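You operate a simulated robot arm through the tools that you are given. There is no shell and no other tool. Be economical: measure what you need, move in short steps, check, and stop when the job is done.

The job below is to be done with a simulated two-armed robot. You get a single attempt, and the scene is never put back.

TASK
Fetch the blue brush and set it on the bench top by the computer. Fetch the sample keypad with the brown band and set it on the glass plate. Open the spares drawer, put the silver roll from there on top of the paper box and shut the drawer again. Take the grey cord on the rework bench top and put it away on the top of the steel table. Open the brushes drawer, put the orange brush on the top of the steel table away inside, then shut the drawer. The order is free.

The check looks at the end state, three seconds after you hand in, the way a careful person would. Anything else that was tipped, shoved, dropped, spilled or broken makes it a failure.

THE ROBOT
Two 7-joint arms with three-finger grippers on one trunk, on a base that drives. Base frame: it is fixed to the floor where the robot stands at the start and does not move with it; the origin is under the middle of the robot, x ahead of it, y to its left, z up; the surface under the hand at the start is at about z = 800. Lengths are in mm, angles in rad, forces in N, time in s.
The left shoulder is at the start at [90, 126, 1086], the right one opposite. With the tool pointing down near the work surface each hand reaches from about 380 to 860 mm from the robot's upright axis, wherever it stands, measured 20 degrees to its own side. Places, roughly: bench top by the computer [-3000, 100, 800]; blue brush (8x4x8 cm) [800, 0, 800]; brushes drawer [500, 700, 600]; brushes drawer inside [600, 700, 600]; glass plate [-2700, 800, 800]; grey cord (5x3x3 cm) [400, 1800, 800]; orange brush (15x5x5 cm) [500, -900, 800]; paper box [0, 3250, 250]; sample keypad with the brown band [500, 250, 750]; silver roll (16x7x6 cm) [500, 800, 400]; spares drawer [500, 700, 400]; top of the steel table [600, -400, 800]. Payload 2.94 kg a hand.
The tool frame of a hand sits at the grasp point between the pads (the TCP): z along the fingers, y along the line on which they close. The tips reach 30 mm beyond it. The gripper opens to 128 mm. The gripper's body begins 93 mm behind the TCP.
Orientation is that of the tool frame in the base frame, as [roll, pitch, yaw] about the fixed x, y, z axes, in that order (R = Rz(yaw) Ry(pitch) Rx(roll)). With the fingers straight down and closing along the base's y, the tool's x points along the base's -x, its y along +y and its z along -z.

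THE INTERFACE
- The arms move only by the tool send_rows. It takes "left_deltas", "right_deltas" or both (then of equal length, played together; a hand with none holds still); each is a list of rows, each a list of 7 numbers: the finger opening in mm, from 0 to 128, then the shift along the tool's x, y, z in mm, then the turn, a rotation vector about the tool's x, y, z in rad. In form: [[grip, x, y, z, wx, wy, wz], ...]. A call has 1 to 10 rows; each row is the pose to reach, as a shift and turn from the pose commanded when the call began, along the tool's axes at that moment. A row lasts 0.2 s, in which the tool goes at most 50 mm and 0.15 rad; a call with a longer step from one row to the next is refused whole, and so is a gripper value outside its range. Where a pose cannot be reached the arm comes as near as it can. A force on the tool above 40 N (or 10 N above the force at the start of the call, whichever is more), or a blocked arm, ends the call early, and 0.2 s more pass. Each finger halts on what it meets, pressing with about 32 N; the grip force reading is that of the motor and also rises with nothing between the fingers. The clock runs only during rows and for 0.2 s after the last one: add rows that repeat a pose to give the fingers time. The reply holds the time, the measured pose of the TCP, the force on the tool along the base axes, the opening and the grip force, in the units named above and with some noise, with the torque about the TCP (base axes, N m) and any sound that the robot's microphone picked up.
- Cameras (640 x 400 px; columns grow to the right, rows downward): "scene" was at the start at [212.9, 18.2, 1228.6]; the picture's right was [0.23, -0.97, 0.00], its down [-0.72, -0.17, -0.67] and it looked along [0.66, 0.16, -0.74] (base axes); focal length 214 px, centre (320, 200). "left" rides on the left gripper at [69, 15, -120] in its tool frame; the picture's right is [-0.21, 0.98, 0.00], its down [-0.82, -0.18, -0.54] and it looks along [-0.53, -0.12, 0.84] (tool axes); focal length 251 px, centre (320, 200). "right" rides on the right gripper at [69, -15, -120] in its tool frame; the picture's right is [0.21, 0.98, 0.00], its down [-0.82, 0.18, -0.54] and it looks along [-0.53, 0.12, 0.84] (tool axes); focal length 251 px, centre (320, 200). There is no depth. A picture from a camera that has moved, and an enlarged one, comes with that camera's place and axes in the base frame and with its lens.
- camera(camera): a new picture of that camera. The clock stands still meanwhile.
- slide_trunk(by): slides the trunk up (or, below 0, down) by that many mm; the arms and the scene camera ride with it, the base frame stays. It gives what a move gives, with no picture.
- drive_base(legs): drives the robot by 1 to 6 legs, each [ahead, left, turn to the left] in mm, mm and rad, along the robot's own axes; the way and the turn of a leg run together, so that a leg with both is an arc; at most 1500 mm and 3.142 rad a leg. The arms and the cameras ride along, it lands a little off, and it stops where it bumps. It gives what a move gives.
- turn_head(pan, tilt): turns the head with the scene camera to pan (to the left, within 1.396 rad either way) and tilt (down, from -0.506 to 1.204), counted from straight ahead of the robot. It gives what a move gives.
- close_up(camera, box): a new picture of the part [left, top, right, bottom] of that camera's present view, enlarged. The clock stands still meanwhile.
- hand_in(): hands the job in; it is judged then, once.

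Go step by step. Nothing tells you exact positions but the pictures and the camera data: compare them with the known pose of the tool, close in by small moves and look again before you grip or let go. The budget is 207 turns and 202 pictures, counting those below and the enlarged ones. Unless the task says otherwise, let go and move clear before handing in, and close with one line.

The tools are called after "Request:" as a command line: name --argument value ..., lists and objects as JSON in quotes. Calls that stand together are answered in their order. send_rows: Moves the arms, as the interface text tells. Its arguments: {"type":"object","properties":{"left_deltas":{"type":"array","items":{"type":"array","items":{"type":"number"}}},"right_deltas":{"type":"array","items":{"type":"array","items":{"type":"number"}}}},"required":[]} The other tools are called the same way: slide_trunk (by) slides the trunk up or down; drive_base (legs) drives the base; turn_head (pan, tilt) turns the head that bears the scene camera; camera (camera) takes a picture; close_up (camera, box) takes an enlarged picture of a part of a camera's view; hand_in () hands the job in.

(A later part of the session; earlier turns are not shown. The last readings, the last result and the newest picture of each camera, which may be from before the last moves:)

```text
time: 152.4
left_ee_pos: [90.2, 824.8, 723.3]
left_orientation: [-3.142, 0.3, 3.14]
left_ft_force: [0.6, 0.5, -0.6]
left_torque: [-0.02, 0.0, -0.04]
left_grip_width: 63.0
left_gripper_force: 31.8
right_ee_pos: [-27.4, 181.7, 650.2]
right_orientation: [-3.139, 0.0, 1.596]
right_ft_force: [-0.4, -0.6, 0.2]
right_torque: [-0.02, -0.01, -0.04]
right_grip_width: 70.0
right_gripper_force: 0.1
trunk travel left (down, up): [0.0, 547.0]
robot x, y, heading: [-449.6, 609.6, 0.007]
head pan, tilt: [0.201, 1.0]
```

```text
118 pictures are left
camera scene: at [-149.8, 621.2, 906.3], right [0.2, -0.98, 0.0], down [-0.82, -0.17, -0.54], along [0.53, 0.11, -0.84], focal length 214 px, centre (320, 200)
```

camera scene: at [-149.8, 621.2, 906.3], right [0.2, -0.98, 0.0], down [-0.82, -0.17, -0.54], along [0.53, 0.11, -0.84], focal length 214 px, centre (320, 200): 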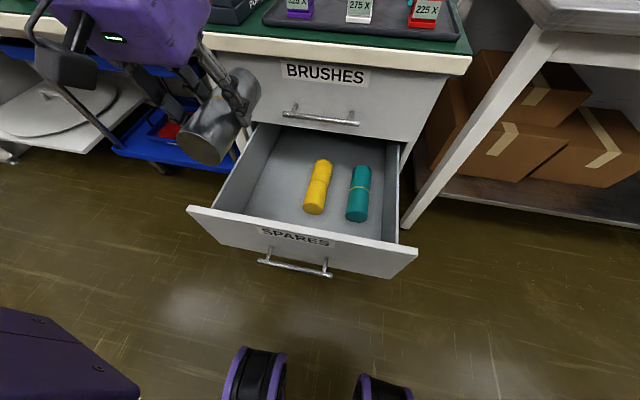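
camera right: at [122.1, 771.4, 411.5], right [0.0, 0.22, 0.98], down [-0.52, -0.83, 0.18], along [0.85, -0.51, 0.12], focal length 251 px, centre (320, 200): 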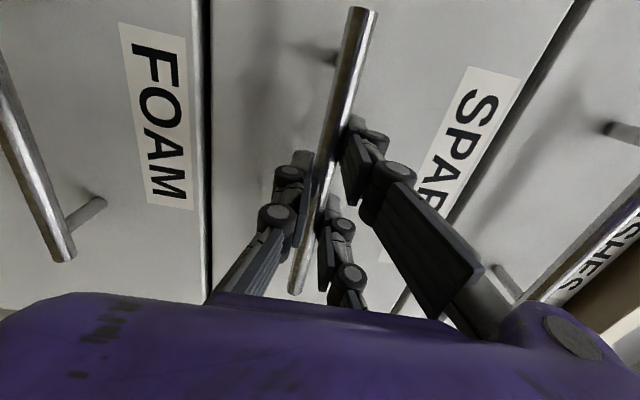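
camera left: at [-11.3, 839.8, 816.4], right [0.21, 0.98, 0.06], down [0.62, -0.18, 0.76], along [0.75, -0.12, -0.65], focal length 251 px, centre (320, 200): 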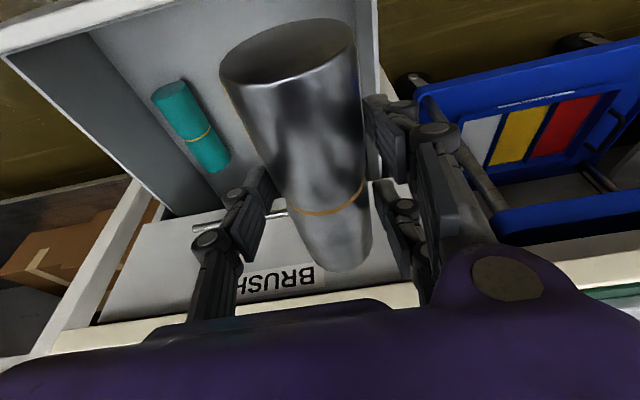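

The silver roll is in the left hand. Now I'll back off and bring the right hand to the forward-pointing pose to push the drawer shut.

Request:
drive_base --legs '[[-550, 0, 0], [0, 310, 0]]'

Request:
send_rows --right_deltas '[[20, 0, 45, -8, 0, 0, 0], [5, 0, 90, -16, 0, 0, 0], [0, 0, 135, -24, 0, 0, 0], [0, 0, 180, -32, 0, 0, 0], [0, 0, 225, -40, 0, 0, 0], [0, 0, 270, -45, 0, 0, 0], [0, 0, 300, -50, 0, 0, 0]]'

Request:
send_rows --right_deltas '[[0, 20, 13, 20, -0.14, 0, 0], [0, 40, 26, 40, -0.28, 0, 0], [0, 60, 39, 60, -0.42, 0, 0], [0, 80, 52, 80, -0.56, 0, 0], [0, 100, 65, 100, -0.7, 0, 0], [0, 120, 78, 120, -0.84, 0, 0], [0, 140, 91, 140, -0.98, 0, 0], [0, 160, 104, 160, -1.12, 0, 0], [0, 180, 117, 180, -1.26, 0, 0], [0, 200, 130, 200, -1.4, 0, 0]]'

```text
time: 158.6
left_ee_pos: [-451.8, 1134.8, 722.9]
left_orientation: [-3.141, 0.3, 3.123]
left_ft_force: [0.3, 0.3, -0.1]
left_torque: [0.0, -0.02, -0.01]
left_grip_width: 62.7
left_gripper_force: 31.7
right_ee_pos: [-577.4, 493.4, 650.4]
right_orientation: [-3.138, -0.001, 1.582]
right_ft_force: [-0.2, 1.2, 0.1]
right_torque: [0.0, -0.05, 0.03]
right_grip_width: 70.0
right_gripper_force: 0.1
trunk travel left (down, up): [0.0, 547.0]
robot x, y, heading: [-992.9, 923.6, -0.009]
head pan, tilt: [0.201, 1.0]
```

```text
time: 160.2
left_ee_pos: [-449.8, 1136.0, 723.2]
left_orientation: [3.141, 0.3, 3.125]
left_ft_force: [0.1, 0.7, 0.1]
left_torque: [0.02, 0.02, 0.02]
left_grip_width: 63.0
left_gripper_force: 32.3
right_ee_pos: [-279.0, 497.7, 698.0]
right_orientation: [-3.139, 0.001, 1.583]
right_ft_force: [-1.1, 0.3, 0.5]
right_torque: [0.01, 0.0, 0.0]
right_grip_width: 0.0
right_gripper_force: 3.1
trunk travel left (down, up): [0.0, 547.0]
robot x, y, heading: [-993.2, 924.8, -0.01]
head pan, tilt: [0.201, 1.0]
```

```text
time: 162.3
left_ee_pos: [-450.0, 1135.6, 722.4]
left_orientation: [3.142, 0.299, 3.128]
left_ft_force: [-0.3, 0.1, -1.1]
left_torque: [0.0, 0.02, -0.02]
left_grip_width: 62.9
left_gripper_force: 32.2
right_ee_pos: [-137.1, 705.2, 631.1]
right_orientation: [1.831, -0.021, 1.716]
right_ft_force: [-0.2, 1.9, -2.9]
right_torque: [0.02, -0.29, -0.14]
right_grip_width: 0.2
right_gripper_force: 3.7
right hand out of reach, approached as far as the arm can: row 8, 9, 10
trunk travel left (down, up): [0.0, 547.0]
robot x, y, heading: [-992.1, 925.9, -0.01]
head pan, tilt: [0.201, 1.0]
```

Request:
send_rows --right_deltas '[[0, 0, -10, 0, 0, 0, 0], [0, 0, -20, 0, -0.1, -0.05, 0], [0, 0, -30, 0, -0.2, -0.1, 0], [0, 0, -50, 0, -0.26, -0.14, 0], [0, 0, -80, 0, -0.26, -0.14, 0]]'

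Request:
camera --camera "right"

Request:
turn_head --pan -0.2 --tilt 0.6

Request:
camera --camera "scene"

```text
time: 163.6
left_ee_pos: [-450.2, 1135.5, 722.2]
left_orientation: [-3.141, 0.3, 3.124]
left_ft_force: [-0.3, 0.8, -1.0]
left_torque: [-0.02, 0.01, -0.03]
left_grip_width: 62.8
left_gripper_force: 31.8
right_ee_pos: [-159.7, 699.3, 554.8]
right_orientation: [1.561, -0.003, 1.577]
right_ft_force: [0.3, -0.4, 0.2]
right_torque: [-0.04, 0.02, -0.01]
right_grip_width: 0.0
right_gripper_force: 3.2
right hand out of reach, approached as far as the arm can: row 2
trunk travel left (down, up): [0.0, 547.0]
robot x, y, heading: [-993.4, 922.8, -0.006]
head pan, tilt: [0.201, 1.0]
```

```text
117 pictures are left
camera right: at [-278.1, 769.3, 538.6], right [-0.01, 0.21, 0.98], down [-0.54, -0.82, 0.17], along [0.84, -0.52, 0.12], focal length 251 px, centre (320, 200)
```

right: 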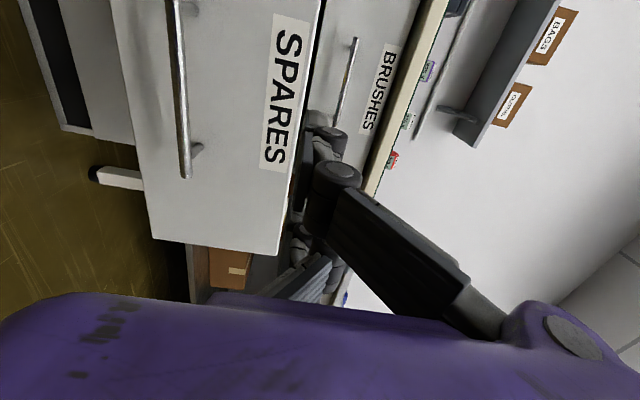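

```text
time: 164.4
left_ee_pos: [-450.0, 1135.1, 722.8]
left_orientation: [-3.141, 0.299, 3.124]
left_ft_force: [-0.2, 0.3, -0.6]
left_torque: [-0.05, 0.02, 0.03]
left_grip_width: 62.9
left_gripper_force: 32.2
right_ee_pos: [-159.1, 701.1, 554.9]
right_orientation: [1.563, -0.002, 1.575]
right_ft_force: [0.4, 0.4, 0.7]
right_torque: [0.01, 0.0, 0.0]
right_grip_width: 0.1
right_gripper_force: 3.3
trunk travel left (down, up): [0.0, 547.0]
robot x, y, heading: [-991.4, 923.3, -0.007]
head pan, tilt: [-0.201, 0.6]
```

```text
116 pictures are left
camera scene: at [-675.7, 903.6, 938.2], right [-0.21, -0.98, 0.0], down [-0.55, 0.12, -0.82], along [0.81, -0.17, -0.57], focal length 214 px, centre (320, 200)
```

scene: 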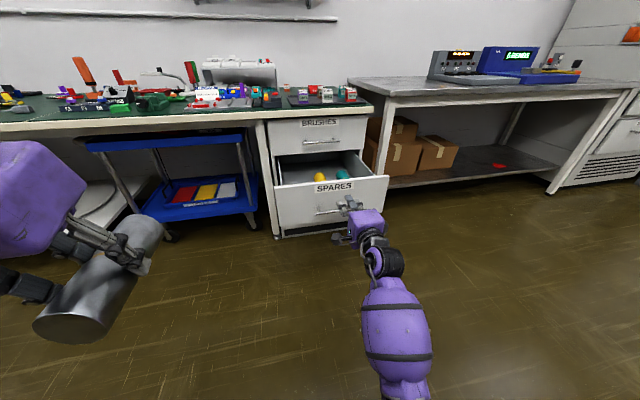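

Request:
send_rows --right_deltas '[[0, 0, -32, 0, 0, 0, 0], [0, 0, -64, 0, 0, 0, 0], [0, 0, -95, 0, 0, 0, 0], [0, 0, -95, 0, 0, 0, 0]]'

Request:
drive_base --legs '[[250, 0, 0.005]]'

Request:
camera --camera "right"

Request:
camera --camera "scene"

```text
time: 165.4
left_ee_pos: [-450.2, 1136.0, 722.4]
left_orientation: [3.141, 0.302, 3.125]
left_ft_force: [-0.4, 0.0, -0.6]
left_torque: [0.02, 0.01, 0.0]
left_grip_width: 62.7
left_gripper_force: 32.1
right_ee_pos: [-159.3, 700.4, 459.0]
right_orientation: [1.562, -0.003, 1.575]
right_ft_force: [-0.2, 0.6, -0.8]
right_torque: [0.04, -0.03, -0.03]
right_grip_width: 0.1
right_gripper_force: 2.1
trunk travel left (down, up): [0.0, 547.0]
robot x, y, heading: [-994.1, 924.5, -0.01]
head pan, tilt: [-0.201, 0.6]
```

```text
time: 167.2
left_ee_pos: [-208.5, 1140.9, 722.2]
left_orientation: [3.14, 0.299, 3.137]
left_ft_force: [0.1, 0.2, -0.9]
left_torque: [0.02, 0.0, 0.0]
left_grip_width: 62.7
left_gripper_force: 32.1
right_ee_pos: [87.2, 708.0, 459.0]
right_orientation: [1.564, -0.004, 1.586]
right_ft_force: [0.5, -0.1, 0.2]
right_torque: [0.01, -0.02, 0.0]
right_grip_width: 0.0
right_gripper_force: 2.8
trunk travel left (down, up): [0.0, 547.0]
robot x, y, heading: [-751.6, 921.8, 0.002]
head pan, tilt: [-0.201, 0.6]
```

```text
115 pictures are left
camera right: at [-32.9, 775.4, 442.4], right [-0.01, 0.21, 0.98], down [-0.53, -0.83, 0.17], along [0.85, -0.51, 0.12], focal length 251 px, centre (320, 200)
```

right: 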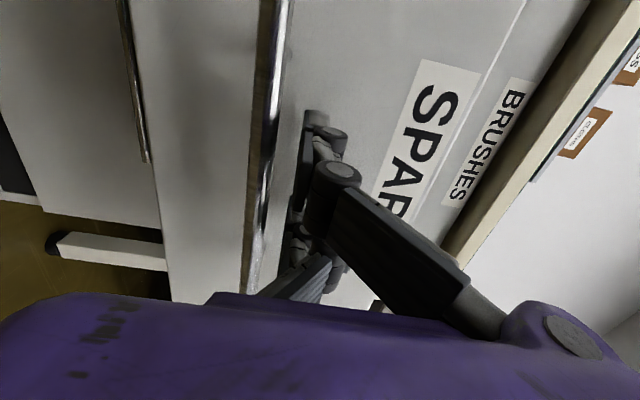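

```text
114 pictures are left
camera scene: at [-431.7, 906.4, 938.2], right [-0.2, -0.98, 0.0], down [-0.55, 0.11, -0.82], along [0.81, -0.16, -0.57], focal length 214 px, centre (320, 200)
```

scene: 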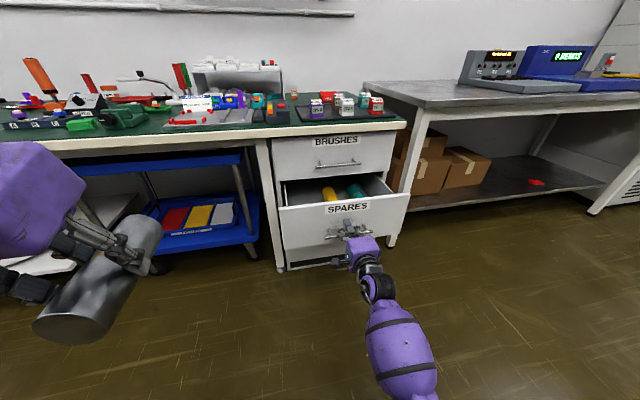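

Request:
drive_base --legs '[[140, 0, 0]]'

Request:
close_up --camera "scene" --box '[240, 110, 420, 270]'

```text
time: 168.5
left_ee_pos: [-71.5, 1139.9, 722.6]
left_orientation: [3.141, 0.3, 3.138]
left_ft_force: [0.8, 0.7, 0.1]
left_torque: [0.03, 0.0, 0.01]
left_grip_width: 62.8
left_gripper_force: 32.1
right_ee_pos: [224.7, 708.1, 458.9]
right_orientation: [1.564, -0.003, 1.586]
right_ft_force: [-0.9, -0.2, -0.2]
right_torque: [-0.02, -0.01, 0.01]
right_grip_width: 0.0
right_gripper_force: 2.7
trunk travel left (down, up): [0.0, 547.0]
robot x, y, heading: [-610.8, 923.1, 0.001]
head pan, tilt: [-0.201, 0.6]
```

```text
2.50 times, centred on (330, 190) of scene
camera zoom: at [-294.2, 906.5, 938.2], right [-0.2, -0.98, 0.0], down [-0.55, 0.11, -0.82], along [0.81, -0.16, -0.57], focal length 536 px, centre (295, 225)
```

zoom: 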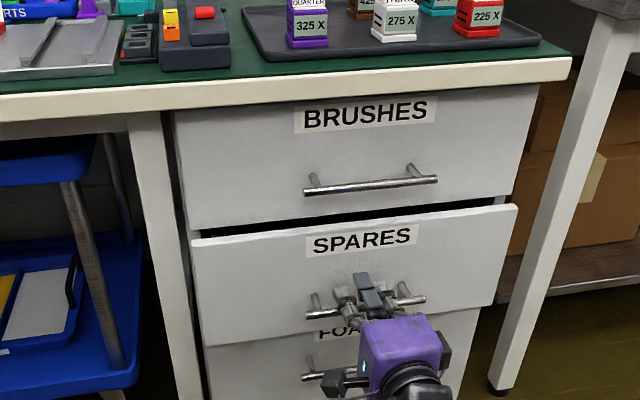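

Request:
send_rows --right_deltas '[[0, 0, 0, 6, 0, 0, 0], [0, 0, 0, 12, 0, 0, 0], [0, 0, 0, 18, 0, 0, 0], [0, 0, 0, 24, 0, 0, 0], [0, 0, 0, 30, 0, 0, 0], [0, 0, 0, 36, 0, 0, 0], [0, 0, 0, 42, 0, 0, 0], [0, 0, 0, 48, 0, 0, 0]]'

Request:
close_up --camera "scene" --box '[240, 110, 420, 270]'

```text
time: 170.3
left_ee_pos: [-73.3, 1140.3, 722.8]
left_orientation: [-3.14, 0.303, 3.134]
left_ft_force: [0.2, -0.8, -1.3]
left_torque: [-0.02, 0.0, 0.01]
left_grip_width: 62.7
left_gripper_force: 32.1
right_ee_pos: [265.8, 710.8, 458.8]
right_orientation: [1.562, -0.001, 1.585]
right_ft_force: [-17.7, 2.0, 6.2]
right_torque: [-0.19, 0.08, -0.63]
right_grip_width: 0.0
right_gripper_force: 3.4
trunk travel left (down, up): [0.0, 547.0]
robot x, y, heading: [-615.9, 922.4, 0.003]
head pan, tilt: [-0.201, 0.6]
stopped in row 8 (right hand): the force on the tool passed its limit at 50 N (the readings are from after the stop); the commanded pose is now the measured one
```

```text
2.50 times, centred on (330, 190) of scene
camera zoom: at [-296.6, 906.6, 938.8], right [-0.2, -0.98, 0.0], down [-0.55, 0.11, -0.83], along [0.81, -0.16, -0.56], focal length 536 px, centre (295, 225)
```

zoom: 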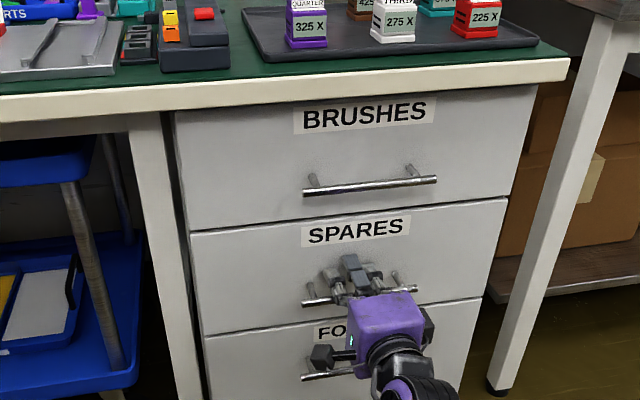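

The spares drawer is shut. While the hand is in this pose, I'll open the brushes drawer too (handle at z≈606), so later I only need to drop the brush in and shut it.

Request:
drive_base --legs '[[-110, 0, 0]]'

Request:
send_rows --right_deltas '[[20, 0, 35, -5, 0, 0, 0], [40, 0, 70, -10, 0, 0, 0], [60, 0, 105, -10, 0, 0, 0], [70, 0, 146, -10, 0, 0, 0], [70, 0, 146, -10, 0, 0, 0]]'

Request:
camera --camera "right"

```text
time: 171.5
left_ee_pos: [-179.9, 1139.2, 722.8]
left_orientation: [3.141, 0.301, 3.134]
left_ft_force: [0.1, 0.3, 0.6]
left_torque: [0.01, 0.03, 0.04]
left_grip_width: 62.8
left_gripper_force: 32.5
right_ee_pos: [159.1, 708.2, 456.4]
right_orientation: [1.565, -0.003, 1.585]
right_ft_force: [-0.3, 0.3, -0.2]
right_torque: [-0.02, 0.03, -0.02]
right_grip_width: 0.2
right_gripper_force: 3.5
trunk travel left (down, up): [0.0, 547.0]
robot x, y, heading: [-717.8, 923.3, -0.0]
head pan, tilt: [-0.201, 0.6]
```

```text
time: 172.7
left_ee_pos: [-179.7, 1140.7, 723.2]
left_orientation: [3.141, 0.302, 3.134]
left_ft_force: [-0.2, 0.4, -0.6]
left_torque: [-0.01, 0.03, 0.01]
left_grip_width: 62.9
left_gripper_force: 32.0
right_ee_pos: [147.2, 710.9, 601.6]
right_orientation: [1.565, -0.003, 1.584]
right_ft_force: [0.7, -0.3, -0.2]
right_torque: [-0.02, 0.02, -0.03]
right_grip_width: 70.0
right_gripper_force: 0.0
trunk travel left (down, up): [0.0, 547.0]
robot x, y, heading: [-722.8, 923.6, -0.001]
head pan, tilt: [-0.201, 0.6]
```

```text
111 pictures are left
camera right: at [27.4, 777.0, 584.9], right [-0.01, 0.21, 0.98], down [-0.53, -0.83, 0.17], along [0.85, -0.52, 0.12], focal length 251 px, centre (320, 200)
```

right: 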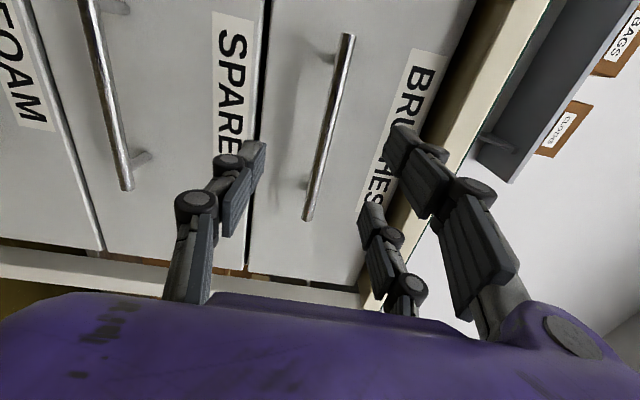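

Request:
send_rows --right_deltas '[[70, -8, 6, 30, 0, 0, 0], [70, -8, 6, 60, 0, 0, 0], [70, -8, 6, 85, 0, 0, 0], [70, -8, 6, 95, 0, 0, 0], [50, -8, 6, 95, 0, 0, 0], [25, -8, 6, 95, 0, 0, 0], [4, -8, 6, 95, 0, 0, 0], [4, -8, 6, 95, 0, 0, 0]]'

Request:
camera --camera "right"

```text
time: 174.5
left_ee_pos: [-180.9, 1139.6, 721.6]
left_orientation: [3.141, 0.3, 3.135]
left_ft_force: [-0.3, 0.6, 0.0]
left_torque: [0.01, 0.0, 0.02]
left_grip_width: 62.9
left_gripper_force: 32.5
right_ee_pos: [242.7, 701.7, 606.3]
right_orientation: [1.565, -0.002, 1.585]
right_ft_force: [1.3, 0.1, -1.3]
right_torque: [-0.96, 0.01, 0.11]
right_grip_width: 10.5
right_gripper_force: 37.5
trunk travel left (down, up): [0.0, 547.0]
robot x, y, heading: [-722.5, 923.7, -0.001]
head pan, tilt: [-0.201, 0.6]
```

```text
110 pictures are left
camera right: at [122.3, 769.4, 590.8], right [-0.01, 0.21, 0.98], down [-0.53, -0.83, 0.18], along [0.85, -0.52, 0.12], focal length 251 px, centre (320, 200)
```

right: 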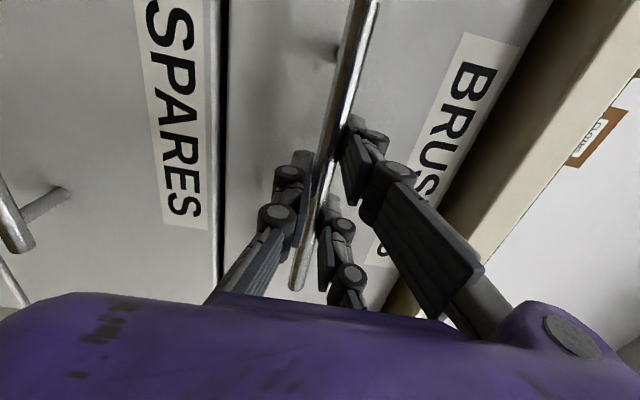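

Gripped. I'll pull by 280 mm in two drives.

Request:
drive_base --legs '[[-140, 0, 0]]'

Request:
drive_base --legs '[[-140, 0, 0]]'

Request:
camera --camera "scene"

```text
time: 175.8
left_ee_pos: [-319.4, 1140.0, 722.0]
left_orientation: [3.14, 0.3, 3.138]
left_ft_force: [0.9, 0.0, -0.4]
left_torque: [-0.03, -0.01, 0.01]
left_grip_width: 62.7
left_gripper_force: 32.3
right_ee_pos: [104.1, 702.8, 608.0]
right_orientation: [1.564, -0.004, 1.585]
right_ft_force: [0.5, -16.0, -3.2]
right_torque: [-1.1, -0.02, -0.1]
right_grip_width: 10.0
right_gripper_force: 37.4
trunk travel left (down, up): [0.0, 547.0]
robot x, y, heading: [-863.8, 923.9, 0.003]
head pan, tilt: [-0.201, 0.6]
```

```text
time: 177.1
left_ee_pos: [-459.2, 1140.0, 722.0]
left_orientation: [3.141, 0.301, 3.14]
left_ft_force: [0.5, -0.3, -1.4]
left_torque: [0.0, -0.03, 0.03]
left_grip_width: 62.6
left_gripper_force: 31.9
right_ee_pos: [-37.5, 703.0, 606.0]
right_orientation: [1.562, 0.001, 1.587]
right_ft_force: [1.5, -12.3, -2.2]
right_torque: [-0.99, -0.03, 0.1]
right_grip_width: 10.4
right_gripper_force: 37.8
trunk travel left (down, up): [0.0, 547.0]
robot x, y, heading: [-998.8, 922.0, 0.005]
head pan, tilt: [-0.201, 0.6]
```

```text
109 pictures are left
camera scene: at [-681.9, 905.8, 938.2], right [-0.19, -0.98, 0.0], down [-0.55, 0.11, -0.82], along [0.81, -0.16, -0.57], focal length 214 px, centre (320, 200)
```

scene: 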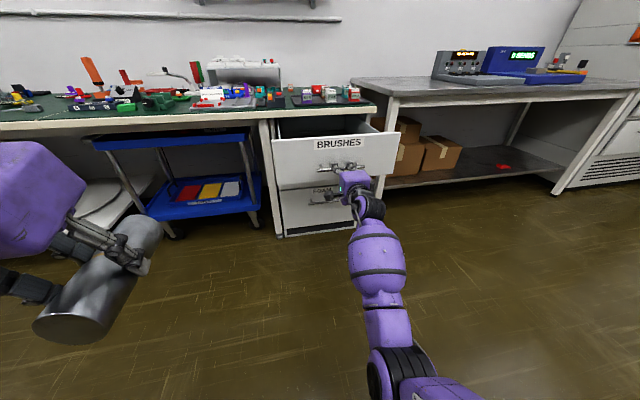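

Request:
send_rows --right_deltas '[[30, 0, 0, 0, 0, 0, 0], [70, 0, 0, 0, 0, 0, 0], [70, 0, 0, 0, 0, 0, 0], [70, 0, 0, -30, 0, 0, 0], [70, 0, 0, -70, 0, 0, 0], [70, 0, 0, -90, 0, 0, 0]]'

Request:
slide_trunk --by 300

Request:
send_rows --right_deltas '[[70, -20, 10, -10, 0.14, 0, 0], [70, -40, 20, -20, 0.28, 0, 0], [70, -60, 30, -35, 0.42, 0, 0], [70, -80, 40, -50, 0.56, 0, 0], [70, -100, 50, -65, 0.7, 0, 0], [70, -120, 60, -80, 0.84, 0, 0], [70, -140, 70, -95, 0.98, 0, 0], [70, -160, 80, -110, 1.12, 0, 0], [70, -180, 90, -125, 1.26, 0, 0], [70, -200, 100, -140, 1.4, 0, 0]]'

Request:
turn_head --pan -0.2 --tilt 0.6

Request:
close_up --camera "scene" --box '[240, 140, 400, 270]'

```text
time: 178.5
left_ee_pos: [-460.9, 1140.3, 723.3]
left_orientation: [-3.141, 0.301, 3.139]
left_ft_force: [0.4, 0.4, -0.8]
left_torque: [0.03, -0.01, 0.0]
left_grip_width: 63.0
left_gripper_force: 32.6
right_ee_pos: [-128.6, 701.1, 605.8]
right_orientation: [1.564, -0.003, 1.587]
right_ft_force: [1.0, 1.1, 0.5]
right_torque: [0.02, 0.0, 0.0]
right_grip_width: 69.7
right_gripper_force: 0.0
trunk travel left (down, up): [0.0, 547.0]
robot x, y, heading: [-1000.9, 923.5, 0.003]
head pan, tilt: [-0.201, 0.6]
```

```text
time: 181.5
left_ee_pos: [-460.5, 1140.7, 1021.9]
left_orientation: [-3.141, 0.299, 3.139]
left_ft_force: [0.3, -0.9, 1.4]
left_torque: [0.01, -0.01, 0.0]
left_grip_width: 62.7
left_gripper_force: 32.0
right_ee_pos: [-126.7, 700.5, 906.5]
right_orientation: [1.565, 0.0, 1.584]
right_ft_force: [-1.0, 0.6, 0.5]
right_torque: [0.01, -0.02, -0.02]
right_grip_width: 70.1
right_gripper_force: 0.0
trunk travel left (down, up): [-300.0, 247.0]
robot x, y, heading: [-998.6, 923.1, 0.005]
head pan, tilt: [-0.201, 0.6]
```

```text
time: 183.7
left_ee_pos: [-459.9, 1141.5, 1021.6]
left_orientation: [-3.14, 0.3, 3.139]
left_ft_force: [-0.3, 0.5, -0.9]
left_torque: [-0.06, -0.01, -0.03]
left_grip_width: 63.1
left_gripper_force: 32.1
right_ee_pos: [-263.0, 499.5, 1005.1]
right_orientation: [2.966, -0.002, 1.587]
right_ft_force: [0.9, -0.1, 0.3]
right_torque: [0.0, 0.03, 0.0]
right_grip_width: 70.1
right_gripper_force: 0.1
right hand out of reach, approached as far as the arm can: row 1, 2
trunk travel left (down, up): [-300.0, 247.0]
robot x, y, heading: [-1000.7, 925.2, 0.006]
head pan, tilt: [-0.201, 0.6]
```

```text
time: 184.3
left_ee_pos: [-460.4, 1141.5, 1022.5]
left_orientation: [3.141, 0.3, 3.14]
left_ft_force: [-0.3, -0.3, 0.5]
left_torque: [0.0, -0.01, -0.05]
left_grip_width: 62.8
left_gripper_force: 32.1
right_ee_pos: [-263.1, 499.0, 1003.7]
right_orientation: [2.964, -0.001, 1.586]
right_ft_force: [-0.1, 0.1, -0.4]
right_torque: [0.01, -0.01, 0.0]
right_grip_width: 70.1
right_gripper_force: 0.1
trunk travel left (down, up): [-300.0, 247.0]
robot x, y, heading: [-1000.1, 922.7, 0.003]
head pan, tilt: [-0.201, 0.6]
```

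```text
3.08 times, centred on (320, 205) of scene
camera zoom: at [-777.8, 906.0, 1247.9], right [-0.19, -0.98, 0.0], down [-0.55, 0.11, -0.83], along [0.81, -0.16, -0.56], focal length 660 px, centre (320, 185)
```

zoom: 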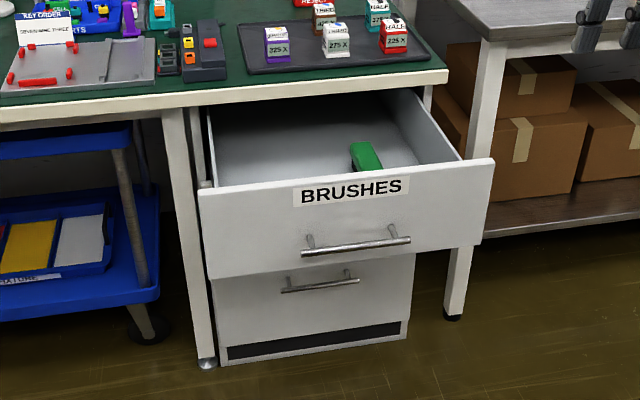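

The brushes drawer is open, with a green brush on the right and room on the left. I'll retract the right hand and head toward the paper box.

Request:
send_rows --right_deltas '[[70, 0, -45, 0, 0, 0, 0], [70, 0, -90, 0, 0.1, 0, 0], [70, 0, -135, 0, 0.17, 0, 0], [70, 0, -180, 0, 0.17, 0, 0], [70, 0, -225, 0, 0.17, 0, 0], [70, 0, -270, 0, 0.17, 0, 0], [70, 0, -300, 0, 0.17, 0, 0]]'

Request:
drive_base --legs '[[0, 0, 1.2], [650, -100, 0]]'

Request:
turn_head --pan 0.1 --tilt 0.5

Request:
camera --camera "scene"

```text
time: 185.9
left_ee_pos: [-461.0, 1142.1, 1023.0]
left_orientation: [-3.141, 0.299, 3.141]
left_ft_force: [-0.4, -1.1, 0.3]
left_torque: [0.01, -0.02, 0.0]
left_grip_width: 62.8
left_gripper_force: 31.8
right_ee_pos: [-561.0, 500.3, 949.7]
right_orientation: [3.135, -0.003, 1.584]
right_ft_force: [0.0, -0.6, 0.0]
right_torque: [0.01, 0.01, -0.01]
right_grip_width: 69.8
right_gripper_force: 0.1
trunk travel left (down, up): [-300.0, 247.0]
robot x, y, heading: [-1000.8, 922.3, 0.002]
head pan, tilt: [-0.201, 0.6]
```

```text
time: 192.6
left_ee_pos: [-703.9, 2082.1, 1022.6]
left_orientation: [-3.141, 0.298, -1.924]
left_ft_force: [0.0, -0.2, -1.1]
left_torque: [0.0, -0.02, -0.01]
left_grip_width: 62.6
left_gripper_force: 32.1
right_ee_pos: [-135.6, 1766.7, 949.2]
right_orientation: [3.134, -0.001, 2.803]
right_ft_force: [-0.3, 1.0, -0.2]
right_torque: [0.0, 0.04, -0.02]
right_grip_width: 69.8
right_gripper_force: 0.0
trunk travel left (down, up): [-300.0, 247.0]
robot x, y, heading: [-685.3, 1498.7, 1.222]
head pan, tilt: [-0.201, 0.6]
```

```text
time: 193.4
left_ee_pos: [-702.8, 2082.4, 1022.3]
left_orientation: [-3.141, 0.301, -1.924]
left_ft_force: [0.1, 0.1, -0.8]
left_torque: [0.0, -0.01, -0.03]
left_grip_width: 62.7
left_gripper_force: 32.3
right_ee_pos: [-134.1, 1767.1, 951.3]
right_orientation: [3.136, -0.001, 2.804]
right_ft_force: [-0.1, 0.6, -0.3]
right_torque: [-0.02, 0.0, -0.01]
right_grip_width: 69.9
right_gripper_force: 0.0
trunk travel left (down, up): [-300.0, 247.0]
robot x, y, heading: [-685.4, 1498.8, 1.224]
head pan, tilt: [0.099, 0.499]
```

```text
107 pictures are left
camera scene: at [-616.1, 1715.8, 1257.0], right [0.97, -0.25, 0.0], down [-0.12, -0.46, -0.88], along [0.22, 0.85, -0.48], focal length 214 px, centre (320, 200)
```

scene: 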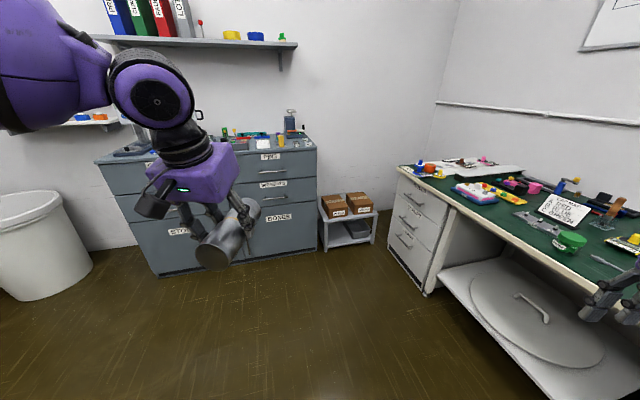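

Request:
close_up --camera "scene" --box '[300, 170, 420, 260]'

Request:
close_up --camera "scene" --box '[400, 150, 640, 310]'

```text
4.44 times, centred on (360, 215) of scene
camera zoom: at [-616.1, 1715.8, 1257.0], right [0.97, -0.25, 0.0], down [-0.12, -0.46, -0.88], along [0.22, 0.85, -0.48], focal length 953 px, centre (142, 133)
```

zoom: 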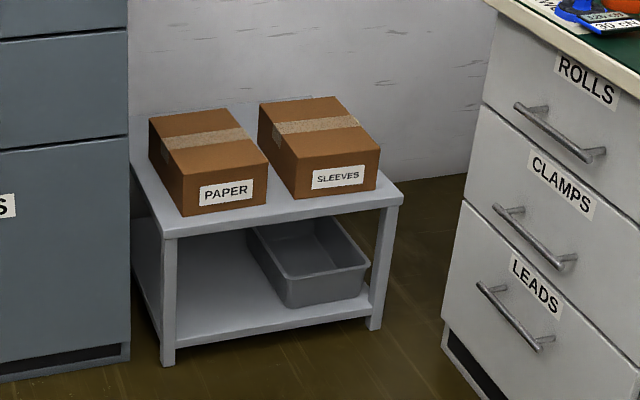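

```text
2.50 times, centred on (520, 230) of scene
camera zoom: at [-616.1, 1715.8, 1257.0], right [0.97, -0.25, 0.0], down [-0.12, -0.46, -0.88], along [0.22, 0.85, -0.48], focal length 536 px, centre (-180, 125)
```

zoom: 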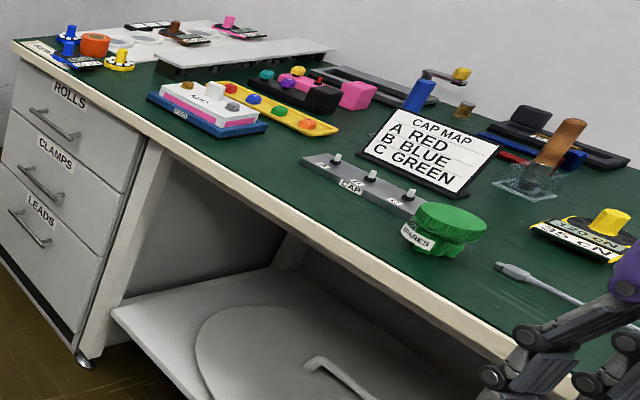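

The PAPER box is on a low stand: top about x -188..-23, y 3090..3310, z≈385. I'll tuck the right hand in and drive in front of it.

Request:
send_rows --right_deltas '[[70, 45, 0, 0, 0, 0, 0], [70, 90, 0, 0, 0, 0, 0], [70, 135, 0, 0, 0, 0, 0], [70, 150, 0, 0, 0, 0, 0]]'

Request:
drive_base --legs '[[980, 5, -0.074]]'

Request:
turn_head --pan 0.1 --tilt 0.8

Request:
camera --camera "scene"

Request:
camera --camera "left"

```text
time: 194.4
left_ee_pos: [-704.3, 2083.9, 1022.3]
left_orientation: [-3.14, 0.3, -1.924]
left_ft_force: [-0.6, -0.2, -0.2]
left_torque: [0.0, -0.01, -0.01]
left_grip_width: 63.1
left_gripper_force: 32.0
right_ee_pos: [-277.0, 1816.9, 948.1]
right_orientation: [3.134, 0.001, 2.802]
right_ft_force: [-0.6, -0.4, -0.6]
right_torque: [0.0, -0.05, -0.02]
right_grip_width: 70.0
right_gripper_force: 0.0
trunk travel left (down, up): [-300.0, 247.0]
robot x, y, heading: [-689.7, 1498.9, 1.227]
head pan, tilt: [0.099, 0.499]
```

```text
time: 199.5
left_ee_pos: [-279.2, 3000.1, 1022.2]
left_orientation: [-3.142, 0.3, -2.014]
left_ft_force: [1.3, -0.4, -0.1]
left_torque: [0.03, 0.01, 0.03]
left_grip_width: 62.6
left_gripper_force: 31.8
right_ee_pos: [124.0, 2697.5, 948.2]
right_orientation: [3.134, -0.001, 2.718]
right_ft_force: [0.1, 0.1, -0.7]
right_torque: [-0.01, -0.02, -0.01]
right_grip_width: 70.1
right_gripper_force: 0.0
trunk travel left (down, up): [-300.0, 247.0]
robot x, y, heading: [-310.1, 2418.6, 1.138]
head pan, tilt: [0.099, 0.499]
```

```text
time: 200.3
left_ee_pos: [-278.9, 2999.4, 1022.2]
left_orientation: [-3.14, 0.3, -2.013]
left_ft_force: [-0.6, 0.5, -1.5]
left_torque: [0.05, -0.01, 0.03]
left_grip_width: 62.9
left_gripper_force: 31.8
right_ee_pos: [123.5, 2697.8, 947.3]
right_orientation: [3.134, -0.001, 2.718]
right_ft_force: [0.0, -1.2, -0.1]
right_torque: [-0.03, 0.02, 0.02]
right_grip_width: 70.0
right_gripper_force: 0.0
trunk travel left (down, up): [-300.0, 247.0]
robot x, y, heading: [-313.4, 2420.0, 1.137]
head pan, tilt: [0.099, 0.799]
```

```text
104 pictures are left
camera scene: at [-228.2, 2616.8, 1231.1], right [0.94, -0.33, 0.0], down [-0.24, -0.68, -0.7], along [0.23, 0.66, -0.72], focal length 214 px, centre (320, 200)
```

scene: 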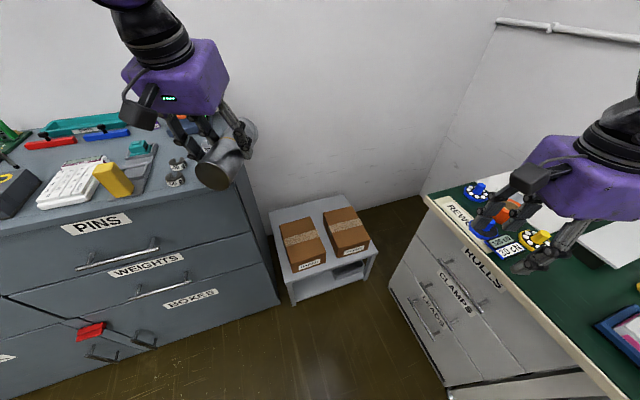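

```text
103 pictures are left
camera left: at [-337.2, 2914.1, 1116.0], right [-0.8, 0.6, 0.06], down [0.43, 0.49, 0.76], along [0.43, 0.63, -0.65], focal length 251 px, centre (320, 200)
```

left: 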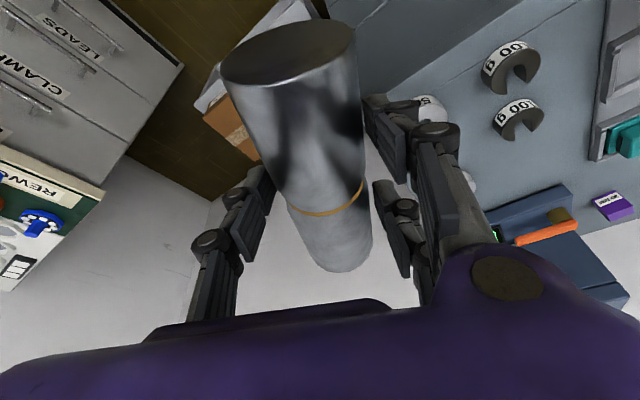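

The left hand is over the grey cabinet's corner, so I'll raise it and draw it inward. I'll also raise the right hand, then shift right to line up with the box.

Request:
send_rows --left_deltas '[[40, 4, -23, -22, 0, 0, 0], [40, 8, -46, -44, 0, 0, 0], [40, 12, -69, -66, 0, 0, 0], [40, 14, -92, -88, 0, 0, 0], [40, 14, -92, -88, 0, 0, 0]]' --right_deltas '[[70, 0, 0, -45, 0, 0, 0], [70, 0, 0, -90, 0, 0, 0], [70, 0, 0, -135, 0, 0, 0], [70, 0, 0, -180, 0, 0, 0], [70, 0, 0, -225, 0, 0, 0]]'

Request:
drive_base --legs '[[0, -120, 0], [90, 0, 0.31]]'

Request:
camera --camera "scene"

```text
time: 201.5
left_ee_pos: [-212.7, 2925.5, 1102.6]
left_orientation: [-3.139, 0.302, -2.011]
left_ft_force: [-0.7, -0.2, -1.1]
left_torque: [0.0, -0.05, -0.01]
left_grip_width: 62.7
left_gripper_force: 31.8
right_ee_pos: [123.4, 2695.8, 1176.1]
right_orientation: [3.134, -0.001, 2.718]
right_ft_force: [-0.7, 0.3, 0.1]
right_torque: [-0.01, -0.04, 0.01]
right_grip_width: 70.2
right_gripper_force: 0.1
trunk travel left (down, up): [-300.0, 247.0]
robot x, y, heading: [-311.5, 2418.5, 1.139]
head pan, tilt: [0.099, 0.799]
```

```text
time: 204.2
left_ee_pos: [-237.4, 2966.1, 1101.0]
left_orientation: [-3.14, 0.3, -1.706]
left_ft_force: [0.8, 0.7, -0.2]
left_torque: [-0.01, -0.01, 0.0]
left_grip_width: 62.8
left_gripper_force: 32.2
right_ee_pos: [152.4, 2847.7, 1173.6]
right_orientation: [3.134, -0.002, 3.024]
right_ft_force: [0.1, 0.1, -0.4]
right_torque: [0.01, -0.01, -0.01]
right_grip_width: 70.0
right_gripper_force: 0.1
trunk travel left (down, up): [-300.0, 247.0]
robot x, y, heading: [-178.8, 2454.2, 1.441]
head pan, tilt: [0.099, 0.799]
```

```text
102 pictures are left
camera scene: at [-160.6, 2667.5, 1231.0], right [1.0, -0.03, 0.0], down [-0.02, -0.72, -0.7], along [0.02, 0.7, -0.72], focal length 214 px, centre (320, 200)
```

scene: 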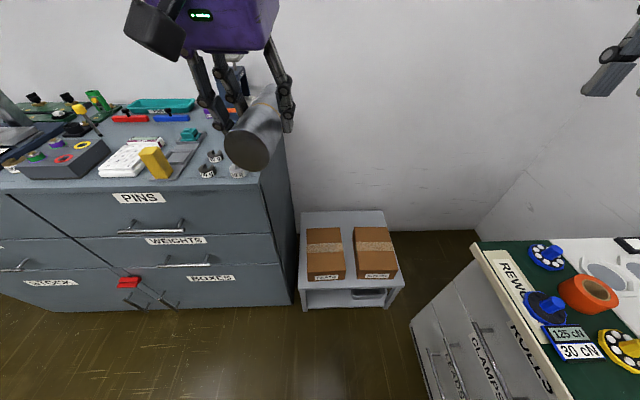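

Request:
send_rows --left_deltas '[[40, -37, -15, 12, 0, 0, 0], [40, -75, -29, 23, -0.02, 0, -0.06], [40, -112, -44, 35, -0.044, 0, -0.143], [40, -150, -58, 47, -0.044, 0, -0.143], [40, -187, -73, 58, -0.044, 0, -0.143], [40, -224, -87, 70, -0.044, 0, -0.143], [40, -224, -87, 70, -0.044, 0, -0.143]]'

Request:
slide_trunk --by -300

Request:
camera --camera "left"

Request:
camera --camera "scene"

```text
time: 205.8
left_ee_pos: [-250.9, 3127.9, 1075.9]
left_orientation: [-3.141, 0.299, -1.561]
left_ft_force: [0.5, -0.8, 1.0]
left_torque: [-0.02, 0.01, 0.0]
left_grip_width: 62.8
left_gripper_force: 32.1
left hand out of reach, approached as far as the arm can: row 2, 3, 4, 5, 6, 7
right_ee_pos: [152.5, 2849.2, 1174.9]
right_orientation: [3.133, -0.002, 3.023]
right_ft_force: [-0.8, 0.6, 0.4]
right_torque: [0.03, -0.01, -0.03]
right_grip_width: 70.0
right_gripper_force: 0.0
trunk travel left (down, up): [-300.0, 247.0]
robot x, y, heading: [-178.0, 2451.7, 1.44]
head pan, tilt: [0.099, 0.799]
```

```text
time: 208.8
left_ee_pos: [-243.8, 3127.6, 777.5]
left_orientation: [-3.14, 0.307, -1.562]
left_ft_force: [34.0, -0.7, 19.7]
left_torque: [0.3, 2.57, -0.37]
left_grip_width: 62.7
left_gripper_force: 32.1
right_ee_pos: [154.5, 2846.1, 873.7]
right_orientation: [3.132, -0.006, 3.02]
right_ft_force: [0.6, 0.6, -0.2]
right_torque: [0.01, -0.02, -0.03]
right_grip_width: 69.7
right_gripper_force: 0.1
trunk travel left (down, up): [0.0, 547.0]
robot x, y, heading: [-183.4, 2450.7, 1.44]
head pan, tilt: [0.099, 0.799]
```

```text
101 pictures are left
camera left: at [-258.3, 3025.9, 870.7], right [-0.98, 0.2, 0.06], down [0.17, 0.62, 0.76], along [0.11, 0.76, -0.64], focal length 251 px, centre (320, 200)
```

left: 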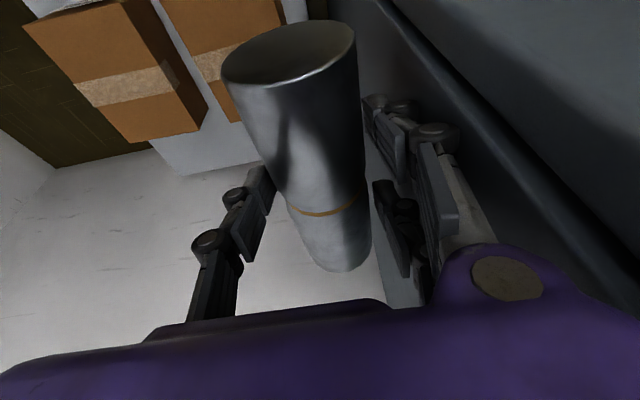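

```text
100 pictures are left
camera scene: at [-145.3, 2760.7, 921.8], right [1.0, -0.03, 0.0], down [-0.02, -0.72, -0.7], along [0.02, 0.7, -0.72], focal length 214 px, centre (320, 200)
```

scene: 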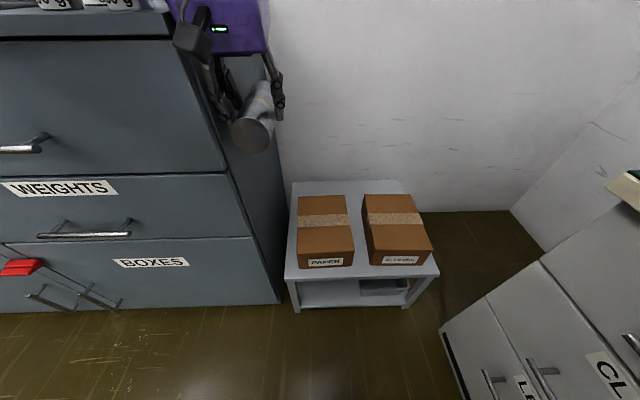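

The left hand pressed against the cabinet side because the arm can't reach that far inward. Turning the base right swings it away from the cabinet and gives it the needed lateral room.

Request:
drive_base --legs '[[0, 0, -0.24]]'

Request:
camera --camera "scene"

Request:
camera --camera "left"

```text
time: 210.0
left_ee_pos: [-87.4, 3126.8, 774.9]
left_orientation: [-3.14, 0.301, -1.793]
left_ft_force: [1.6, 0.2, -0.2]
left_torque: [-0.02, -0.03, 0.0]
left_grip_width: 62.7
left_gripper_force: 31.9
right_ee_pos: [235.5, 2759.8, 874.0]
right_orientation: [3.135, -0.001, 2.786]
right_ft_force: [-0.6, 0.1, 1.5]
right_torque: [0.04, 0.01, -0.02]
right_grip_width: 70.0
right_gripper_force: 0.0
trunk travel left (down, up): [0.0, 547.0]
robot x, y, heading: [-180.8, 2452.9, 1.207]
head pan, tilt: [0.099, 0.799]
```

```text
99 pictures are left
camera scene: at [-76.2, 2745.9, 921.4], right [0.96, -0.26, 0.0], down [-0.19, -0.69, -0.7], along [0.18, 0.67, -0.72], focal length 214 px, centre (320, 200)
```

scene: 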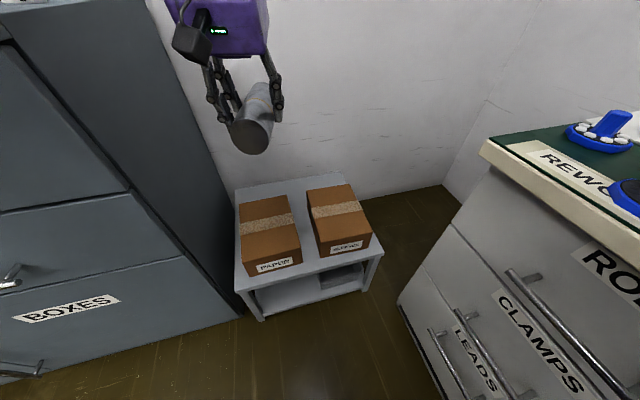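

```text
98 pictures are left
camera left: at [-125.1, 3030.7, 868.0], right [-0.91, 0.42, 0.06], down [0.31, 0.57, 0.76], along [0.28, 0.71, -0.65], focal length 251 px, centre (320, 200)
```

left: 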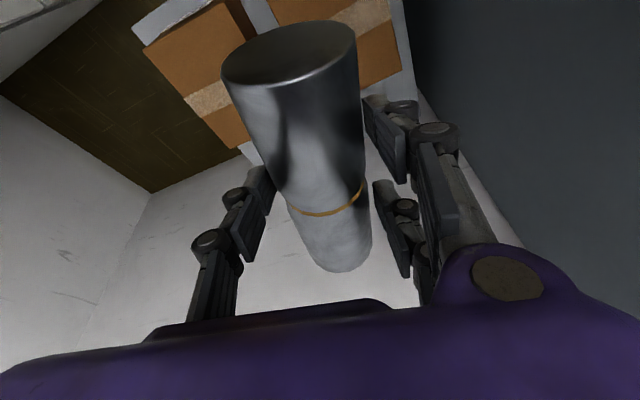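

Request:
send_rows --left_deltas '[[40, 5, 6, 39, -0.02, 0, -0.06], [40, 10, 12, 78, -0.04, 0, -0.13], [40, 16, 19, 118, -0.06, 0, -0.19], [40, 21, 25, 158, -0.08, 0, -0.258], [40, 27, 32, 197, -0.08, 0, -0.258], [40, 32, 38, 237, -0.08, 0, -0.258], [40, 37, 45, 276, -0.08, 0, -0.258], [40, 37, 45, 276, -0.08, 0, -0.258]]'

Request:
camera --camera "scene"

Request:
camera --camera "left"

```text
time: 211.8
left_ee_pos: [-63.0, 3190.0, 621.9]
left_orientation: [-3.005, 0.473, -1.526]
left_ft_force: [-0.6, 1.4, -0.6]
left_torque: [-0.05, -0.02, -0.01]
left_grip_width: 63.1
left_gripper_force: 32.5
right_ee_pos: [236.1, 2734.0, 880.9]
right_orientation: [3.109, -0.013, 2.788]
right_ft_force: [-0.5, -0.7, 0.0]
right_torque: [0.03, 0.07, 0.01]
right_grip_width: 70.2
right_gripper_force: 0.1
trunk travel left (down, up): [0.0, 547.0]
robot x, y, heading: [-179.7, 2447.9, 1.213]
head pan, tilt: [0.099, 0.799]
stopped in row 8 (left hand): the arm was blocked; the commanded pose is now the measured one
```

```text
97 pictures are left
camera scene: at [-74.8, 2718.6, 928.2], right [0.97, -0.26, -0.01], down [-0.19, -0.67, -0.71], along [0.18, 0.69, -0.7], focal length 214 px, centre (320, 200)
```

scene: 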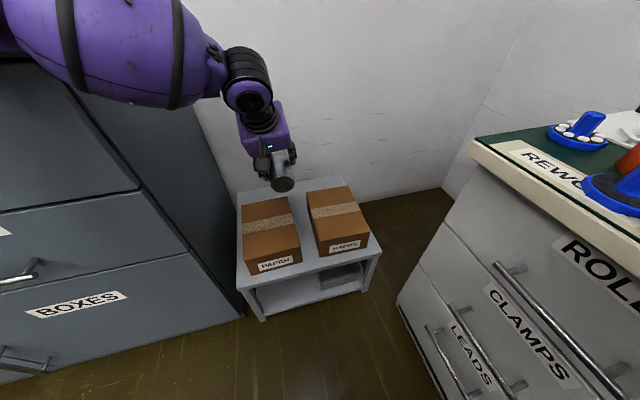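

```text
96 pictures are left
camera left: at [-89.9, 3074.9, 693.2], right [-0.98, 0.21, -0.02], down [0.08, 0.48, 0.87], along [0.19, 0.85, -0.49], focal length 251 px, centre (320, 200)
```

left: 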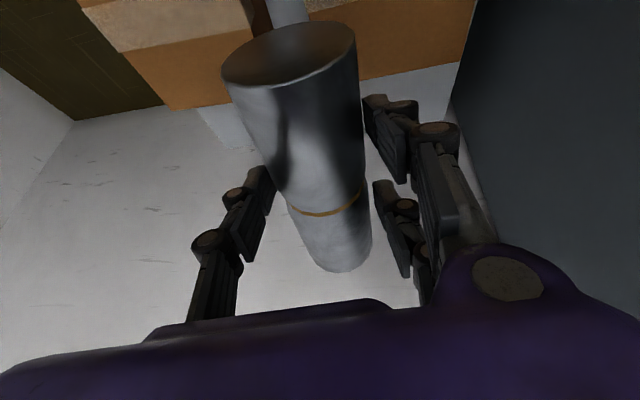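

The left forearm is fouling the cabinet corner. I'll raise the trunk straight up to free it, then come in from further right.

Request:
slide_trunk --by 300

Request:
camera --camera "scene"

```text
time: 214.8
left_ee_pos: [-77.7, 3197.6, 964.8]
left_orientation: [-2.968, 0.535, -1.496]
left_ft_force: [0.2, -0.5, -2.1]
left_torque: [0.01, 0.0, -0.03]
left_grip_width: 62.6
left_gripper_force: 32.1
right_ee_pos: [234.9, 2757.5, 1174.4]
right_orientation: [3.133, -0.002, 2.787]
right_ft_force: [0.8, 0.4, 0.6]
right_torque: [-0.02, -0.01, 0.0]
right_grip_width: 70.3
right_gripper_force: 0.2
trunk travel left (down, up): [-300.0, 247.0]
robot x, y, heading: [-181.7, 2449.0, 1.207]
head pan, tilt: [0.099, 0.799]
```

```text
95 pictures are left
camera scene: at [-110.8, 2654.9, 1231.0], right [0.96, -0.26, 0.0], down [-0.19, -0.69, -0.7], along [0.18, 0.67, -0.72], focal length 214 px, centre (320, 200)
```

scene: 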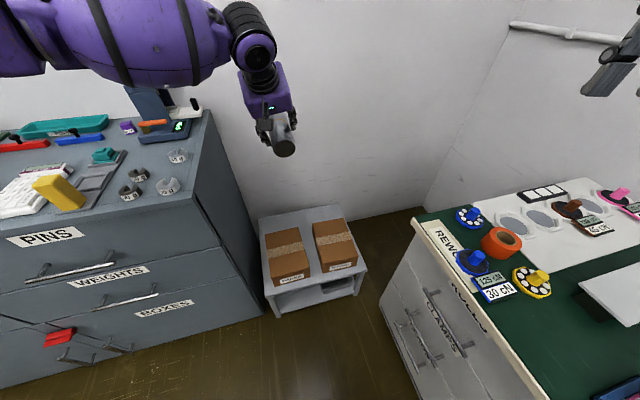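

Request:
send_rows --left_deltas '[[40, 22, 17, -31, -0.009, 0.051, 0.054], [40, 44, 34, -61, -0.018, 0.102, 0.108], [40, 67, 52, -92, -0.026, 0.154, 0.161], [40, 89, 69, -122, -0.035, 0.205, 0.215], [40, 111, 86, -153, -0.043, 0.257, 0.269], [40, 111, 86, -153, -0.043, 0.257, 0.269]]' --right_deltas '[[70, 25, 0, -20, 0, 0, 0], [70, 50, 0, -40, 0, 0, 0], [70, 75, 0, -60, 0, 0, 0], [70, 100, 0, -80, 0, 0, 0], [70, 125, 0, -100, 0, 0, 0], [70, 125, 0, -100, 0, 0, 0]]'

Request:
close_up --camera "scene" --box '[0, 80, 240, 300]'

```text
time: 216.2
left_ee_pos: [-175.1, 3026.0, 1024.2]
left_orientation: [3.139, 0.299, -1.814]
left_ft_force: [0.5, -0.6, -0.4]
left_torque: [-0.03, 0.02, 0.03]
left_grip_width: 62.9
left_gripper_force: 32.3
right_ee_pos: [118.8, 2800.8, 1274.6]
right_orientation: [3.133, -0.002, 2.786]
right_ft_force: [0.2, -0.1, -0.5]
right_torque: [-0.01, 0.0, 0.0]
right_grip_width: 69.9
right_gripper_force: 0.1
trunk travel left (down, up): [-300.0, 247.0]
robot x, y, heading: [-182.9, 2448.1, 1.202]
head pan, tilt: [0.099, 0.799]
```

```text
1.82 times, centred on (120, 190) of scene
camera zoom: at [-110.3, 2654.6, 1231.0], right [0.96, -0.26, 0.0], down [-0.19, -0.69, -0.7], along [0.18, 0.67, -0.72], focal length 390 px, centre (684, 218)
```

zoom: 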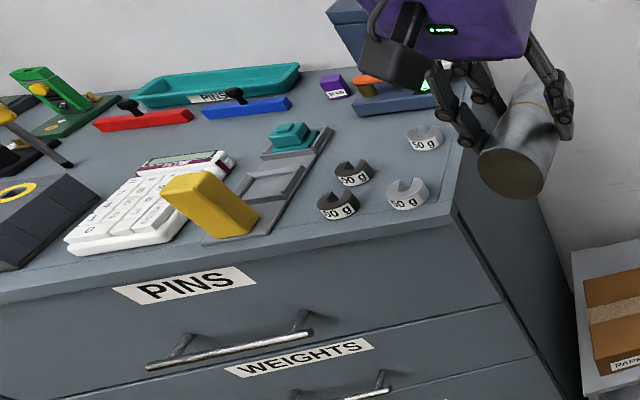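

Nothing on the cabinet was disturbed. I'll shift right and turn.

Request:
drive_base --legs '[[0, -205, 0], [0, 0, 0.3]]'

Request:
camera --camera "scene"

```text
time: 219.5
left_ee_pos: [-159.4, 2931.3, 1024.9]
left_orientation: [-3.141, 0.3, -1.513]
left_ft_force: [-0.5, -0.3, -0.6]
left_torque: [0.01, 0.0, 0.03]
left_grip_width: 62.9
left_gripper_force: 32.3
right_ee_pos: [187.0, 2801.8, 1275.6]
right_orientation: [3.132, -0.002, 3.088]
right_ft_force: [-0.3, 0.6, 0.8]
right_torque: [-0.01, 0.0, 0.01]
right_grip_width: 69.9
right_gripper_force: 0.0
trunk travel left (down, up): [-300.0, 247.0]
robot x, y, heading: [1.7, 2377.0, 1.503]
head pan, tilt: [0.099, 0.799]
```

```text
93 pictures are left
camera scene: at [11.6, 2594.6, 1231.0], right [1.0, 0.04, 0.0], down [0.03, -0.72, -0.7], along [-0.02, 0.7, -0.72], focal length 214 px, centre (320, 200)
```

scene: 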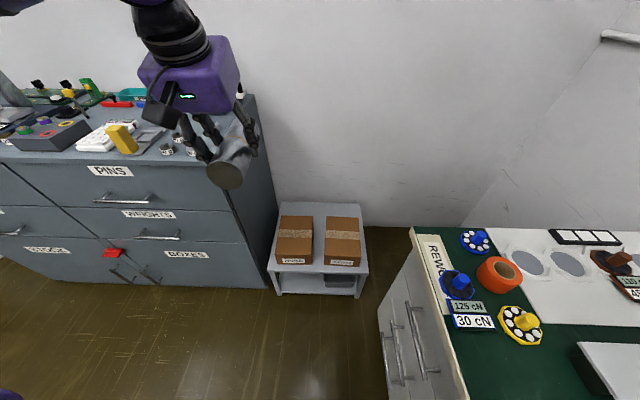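

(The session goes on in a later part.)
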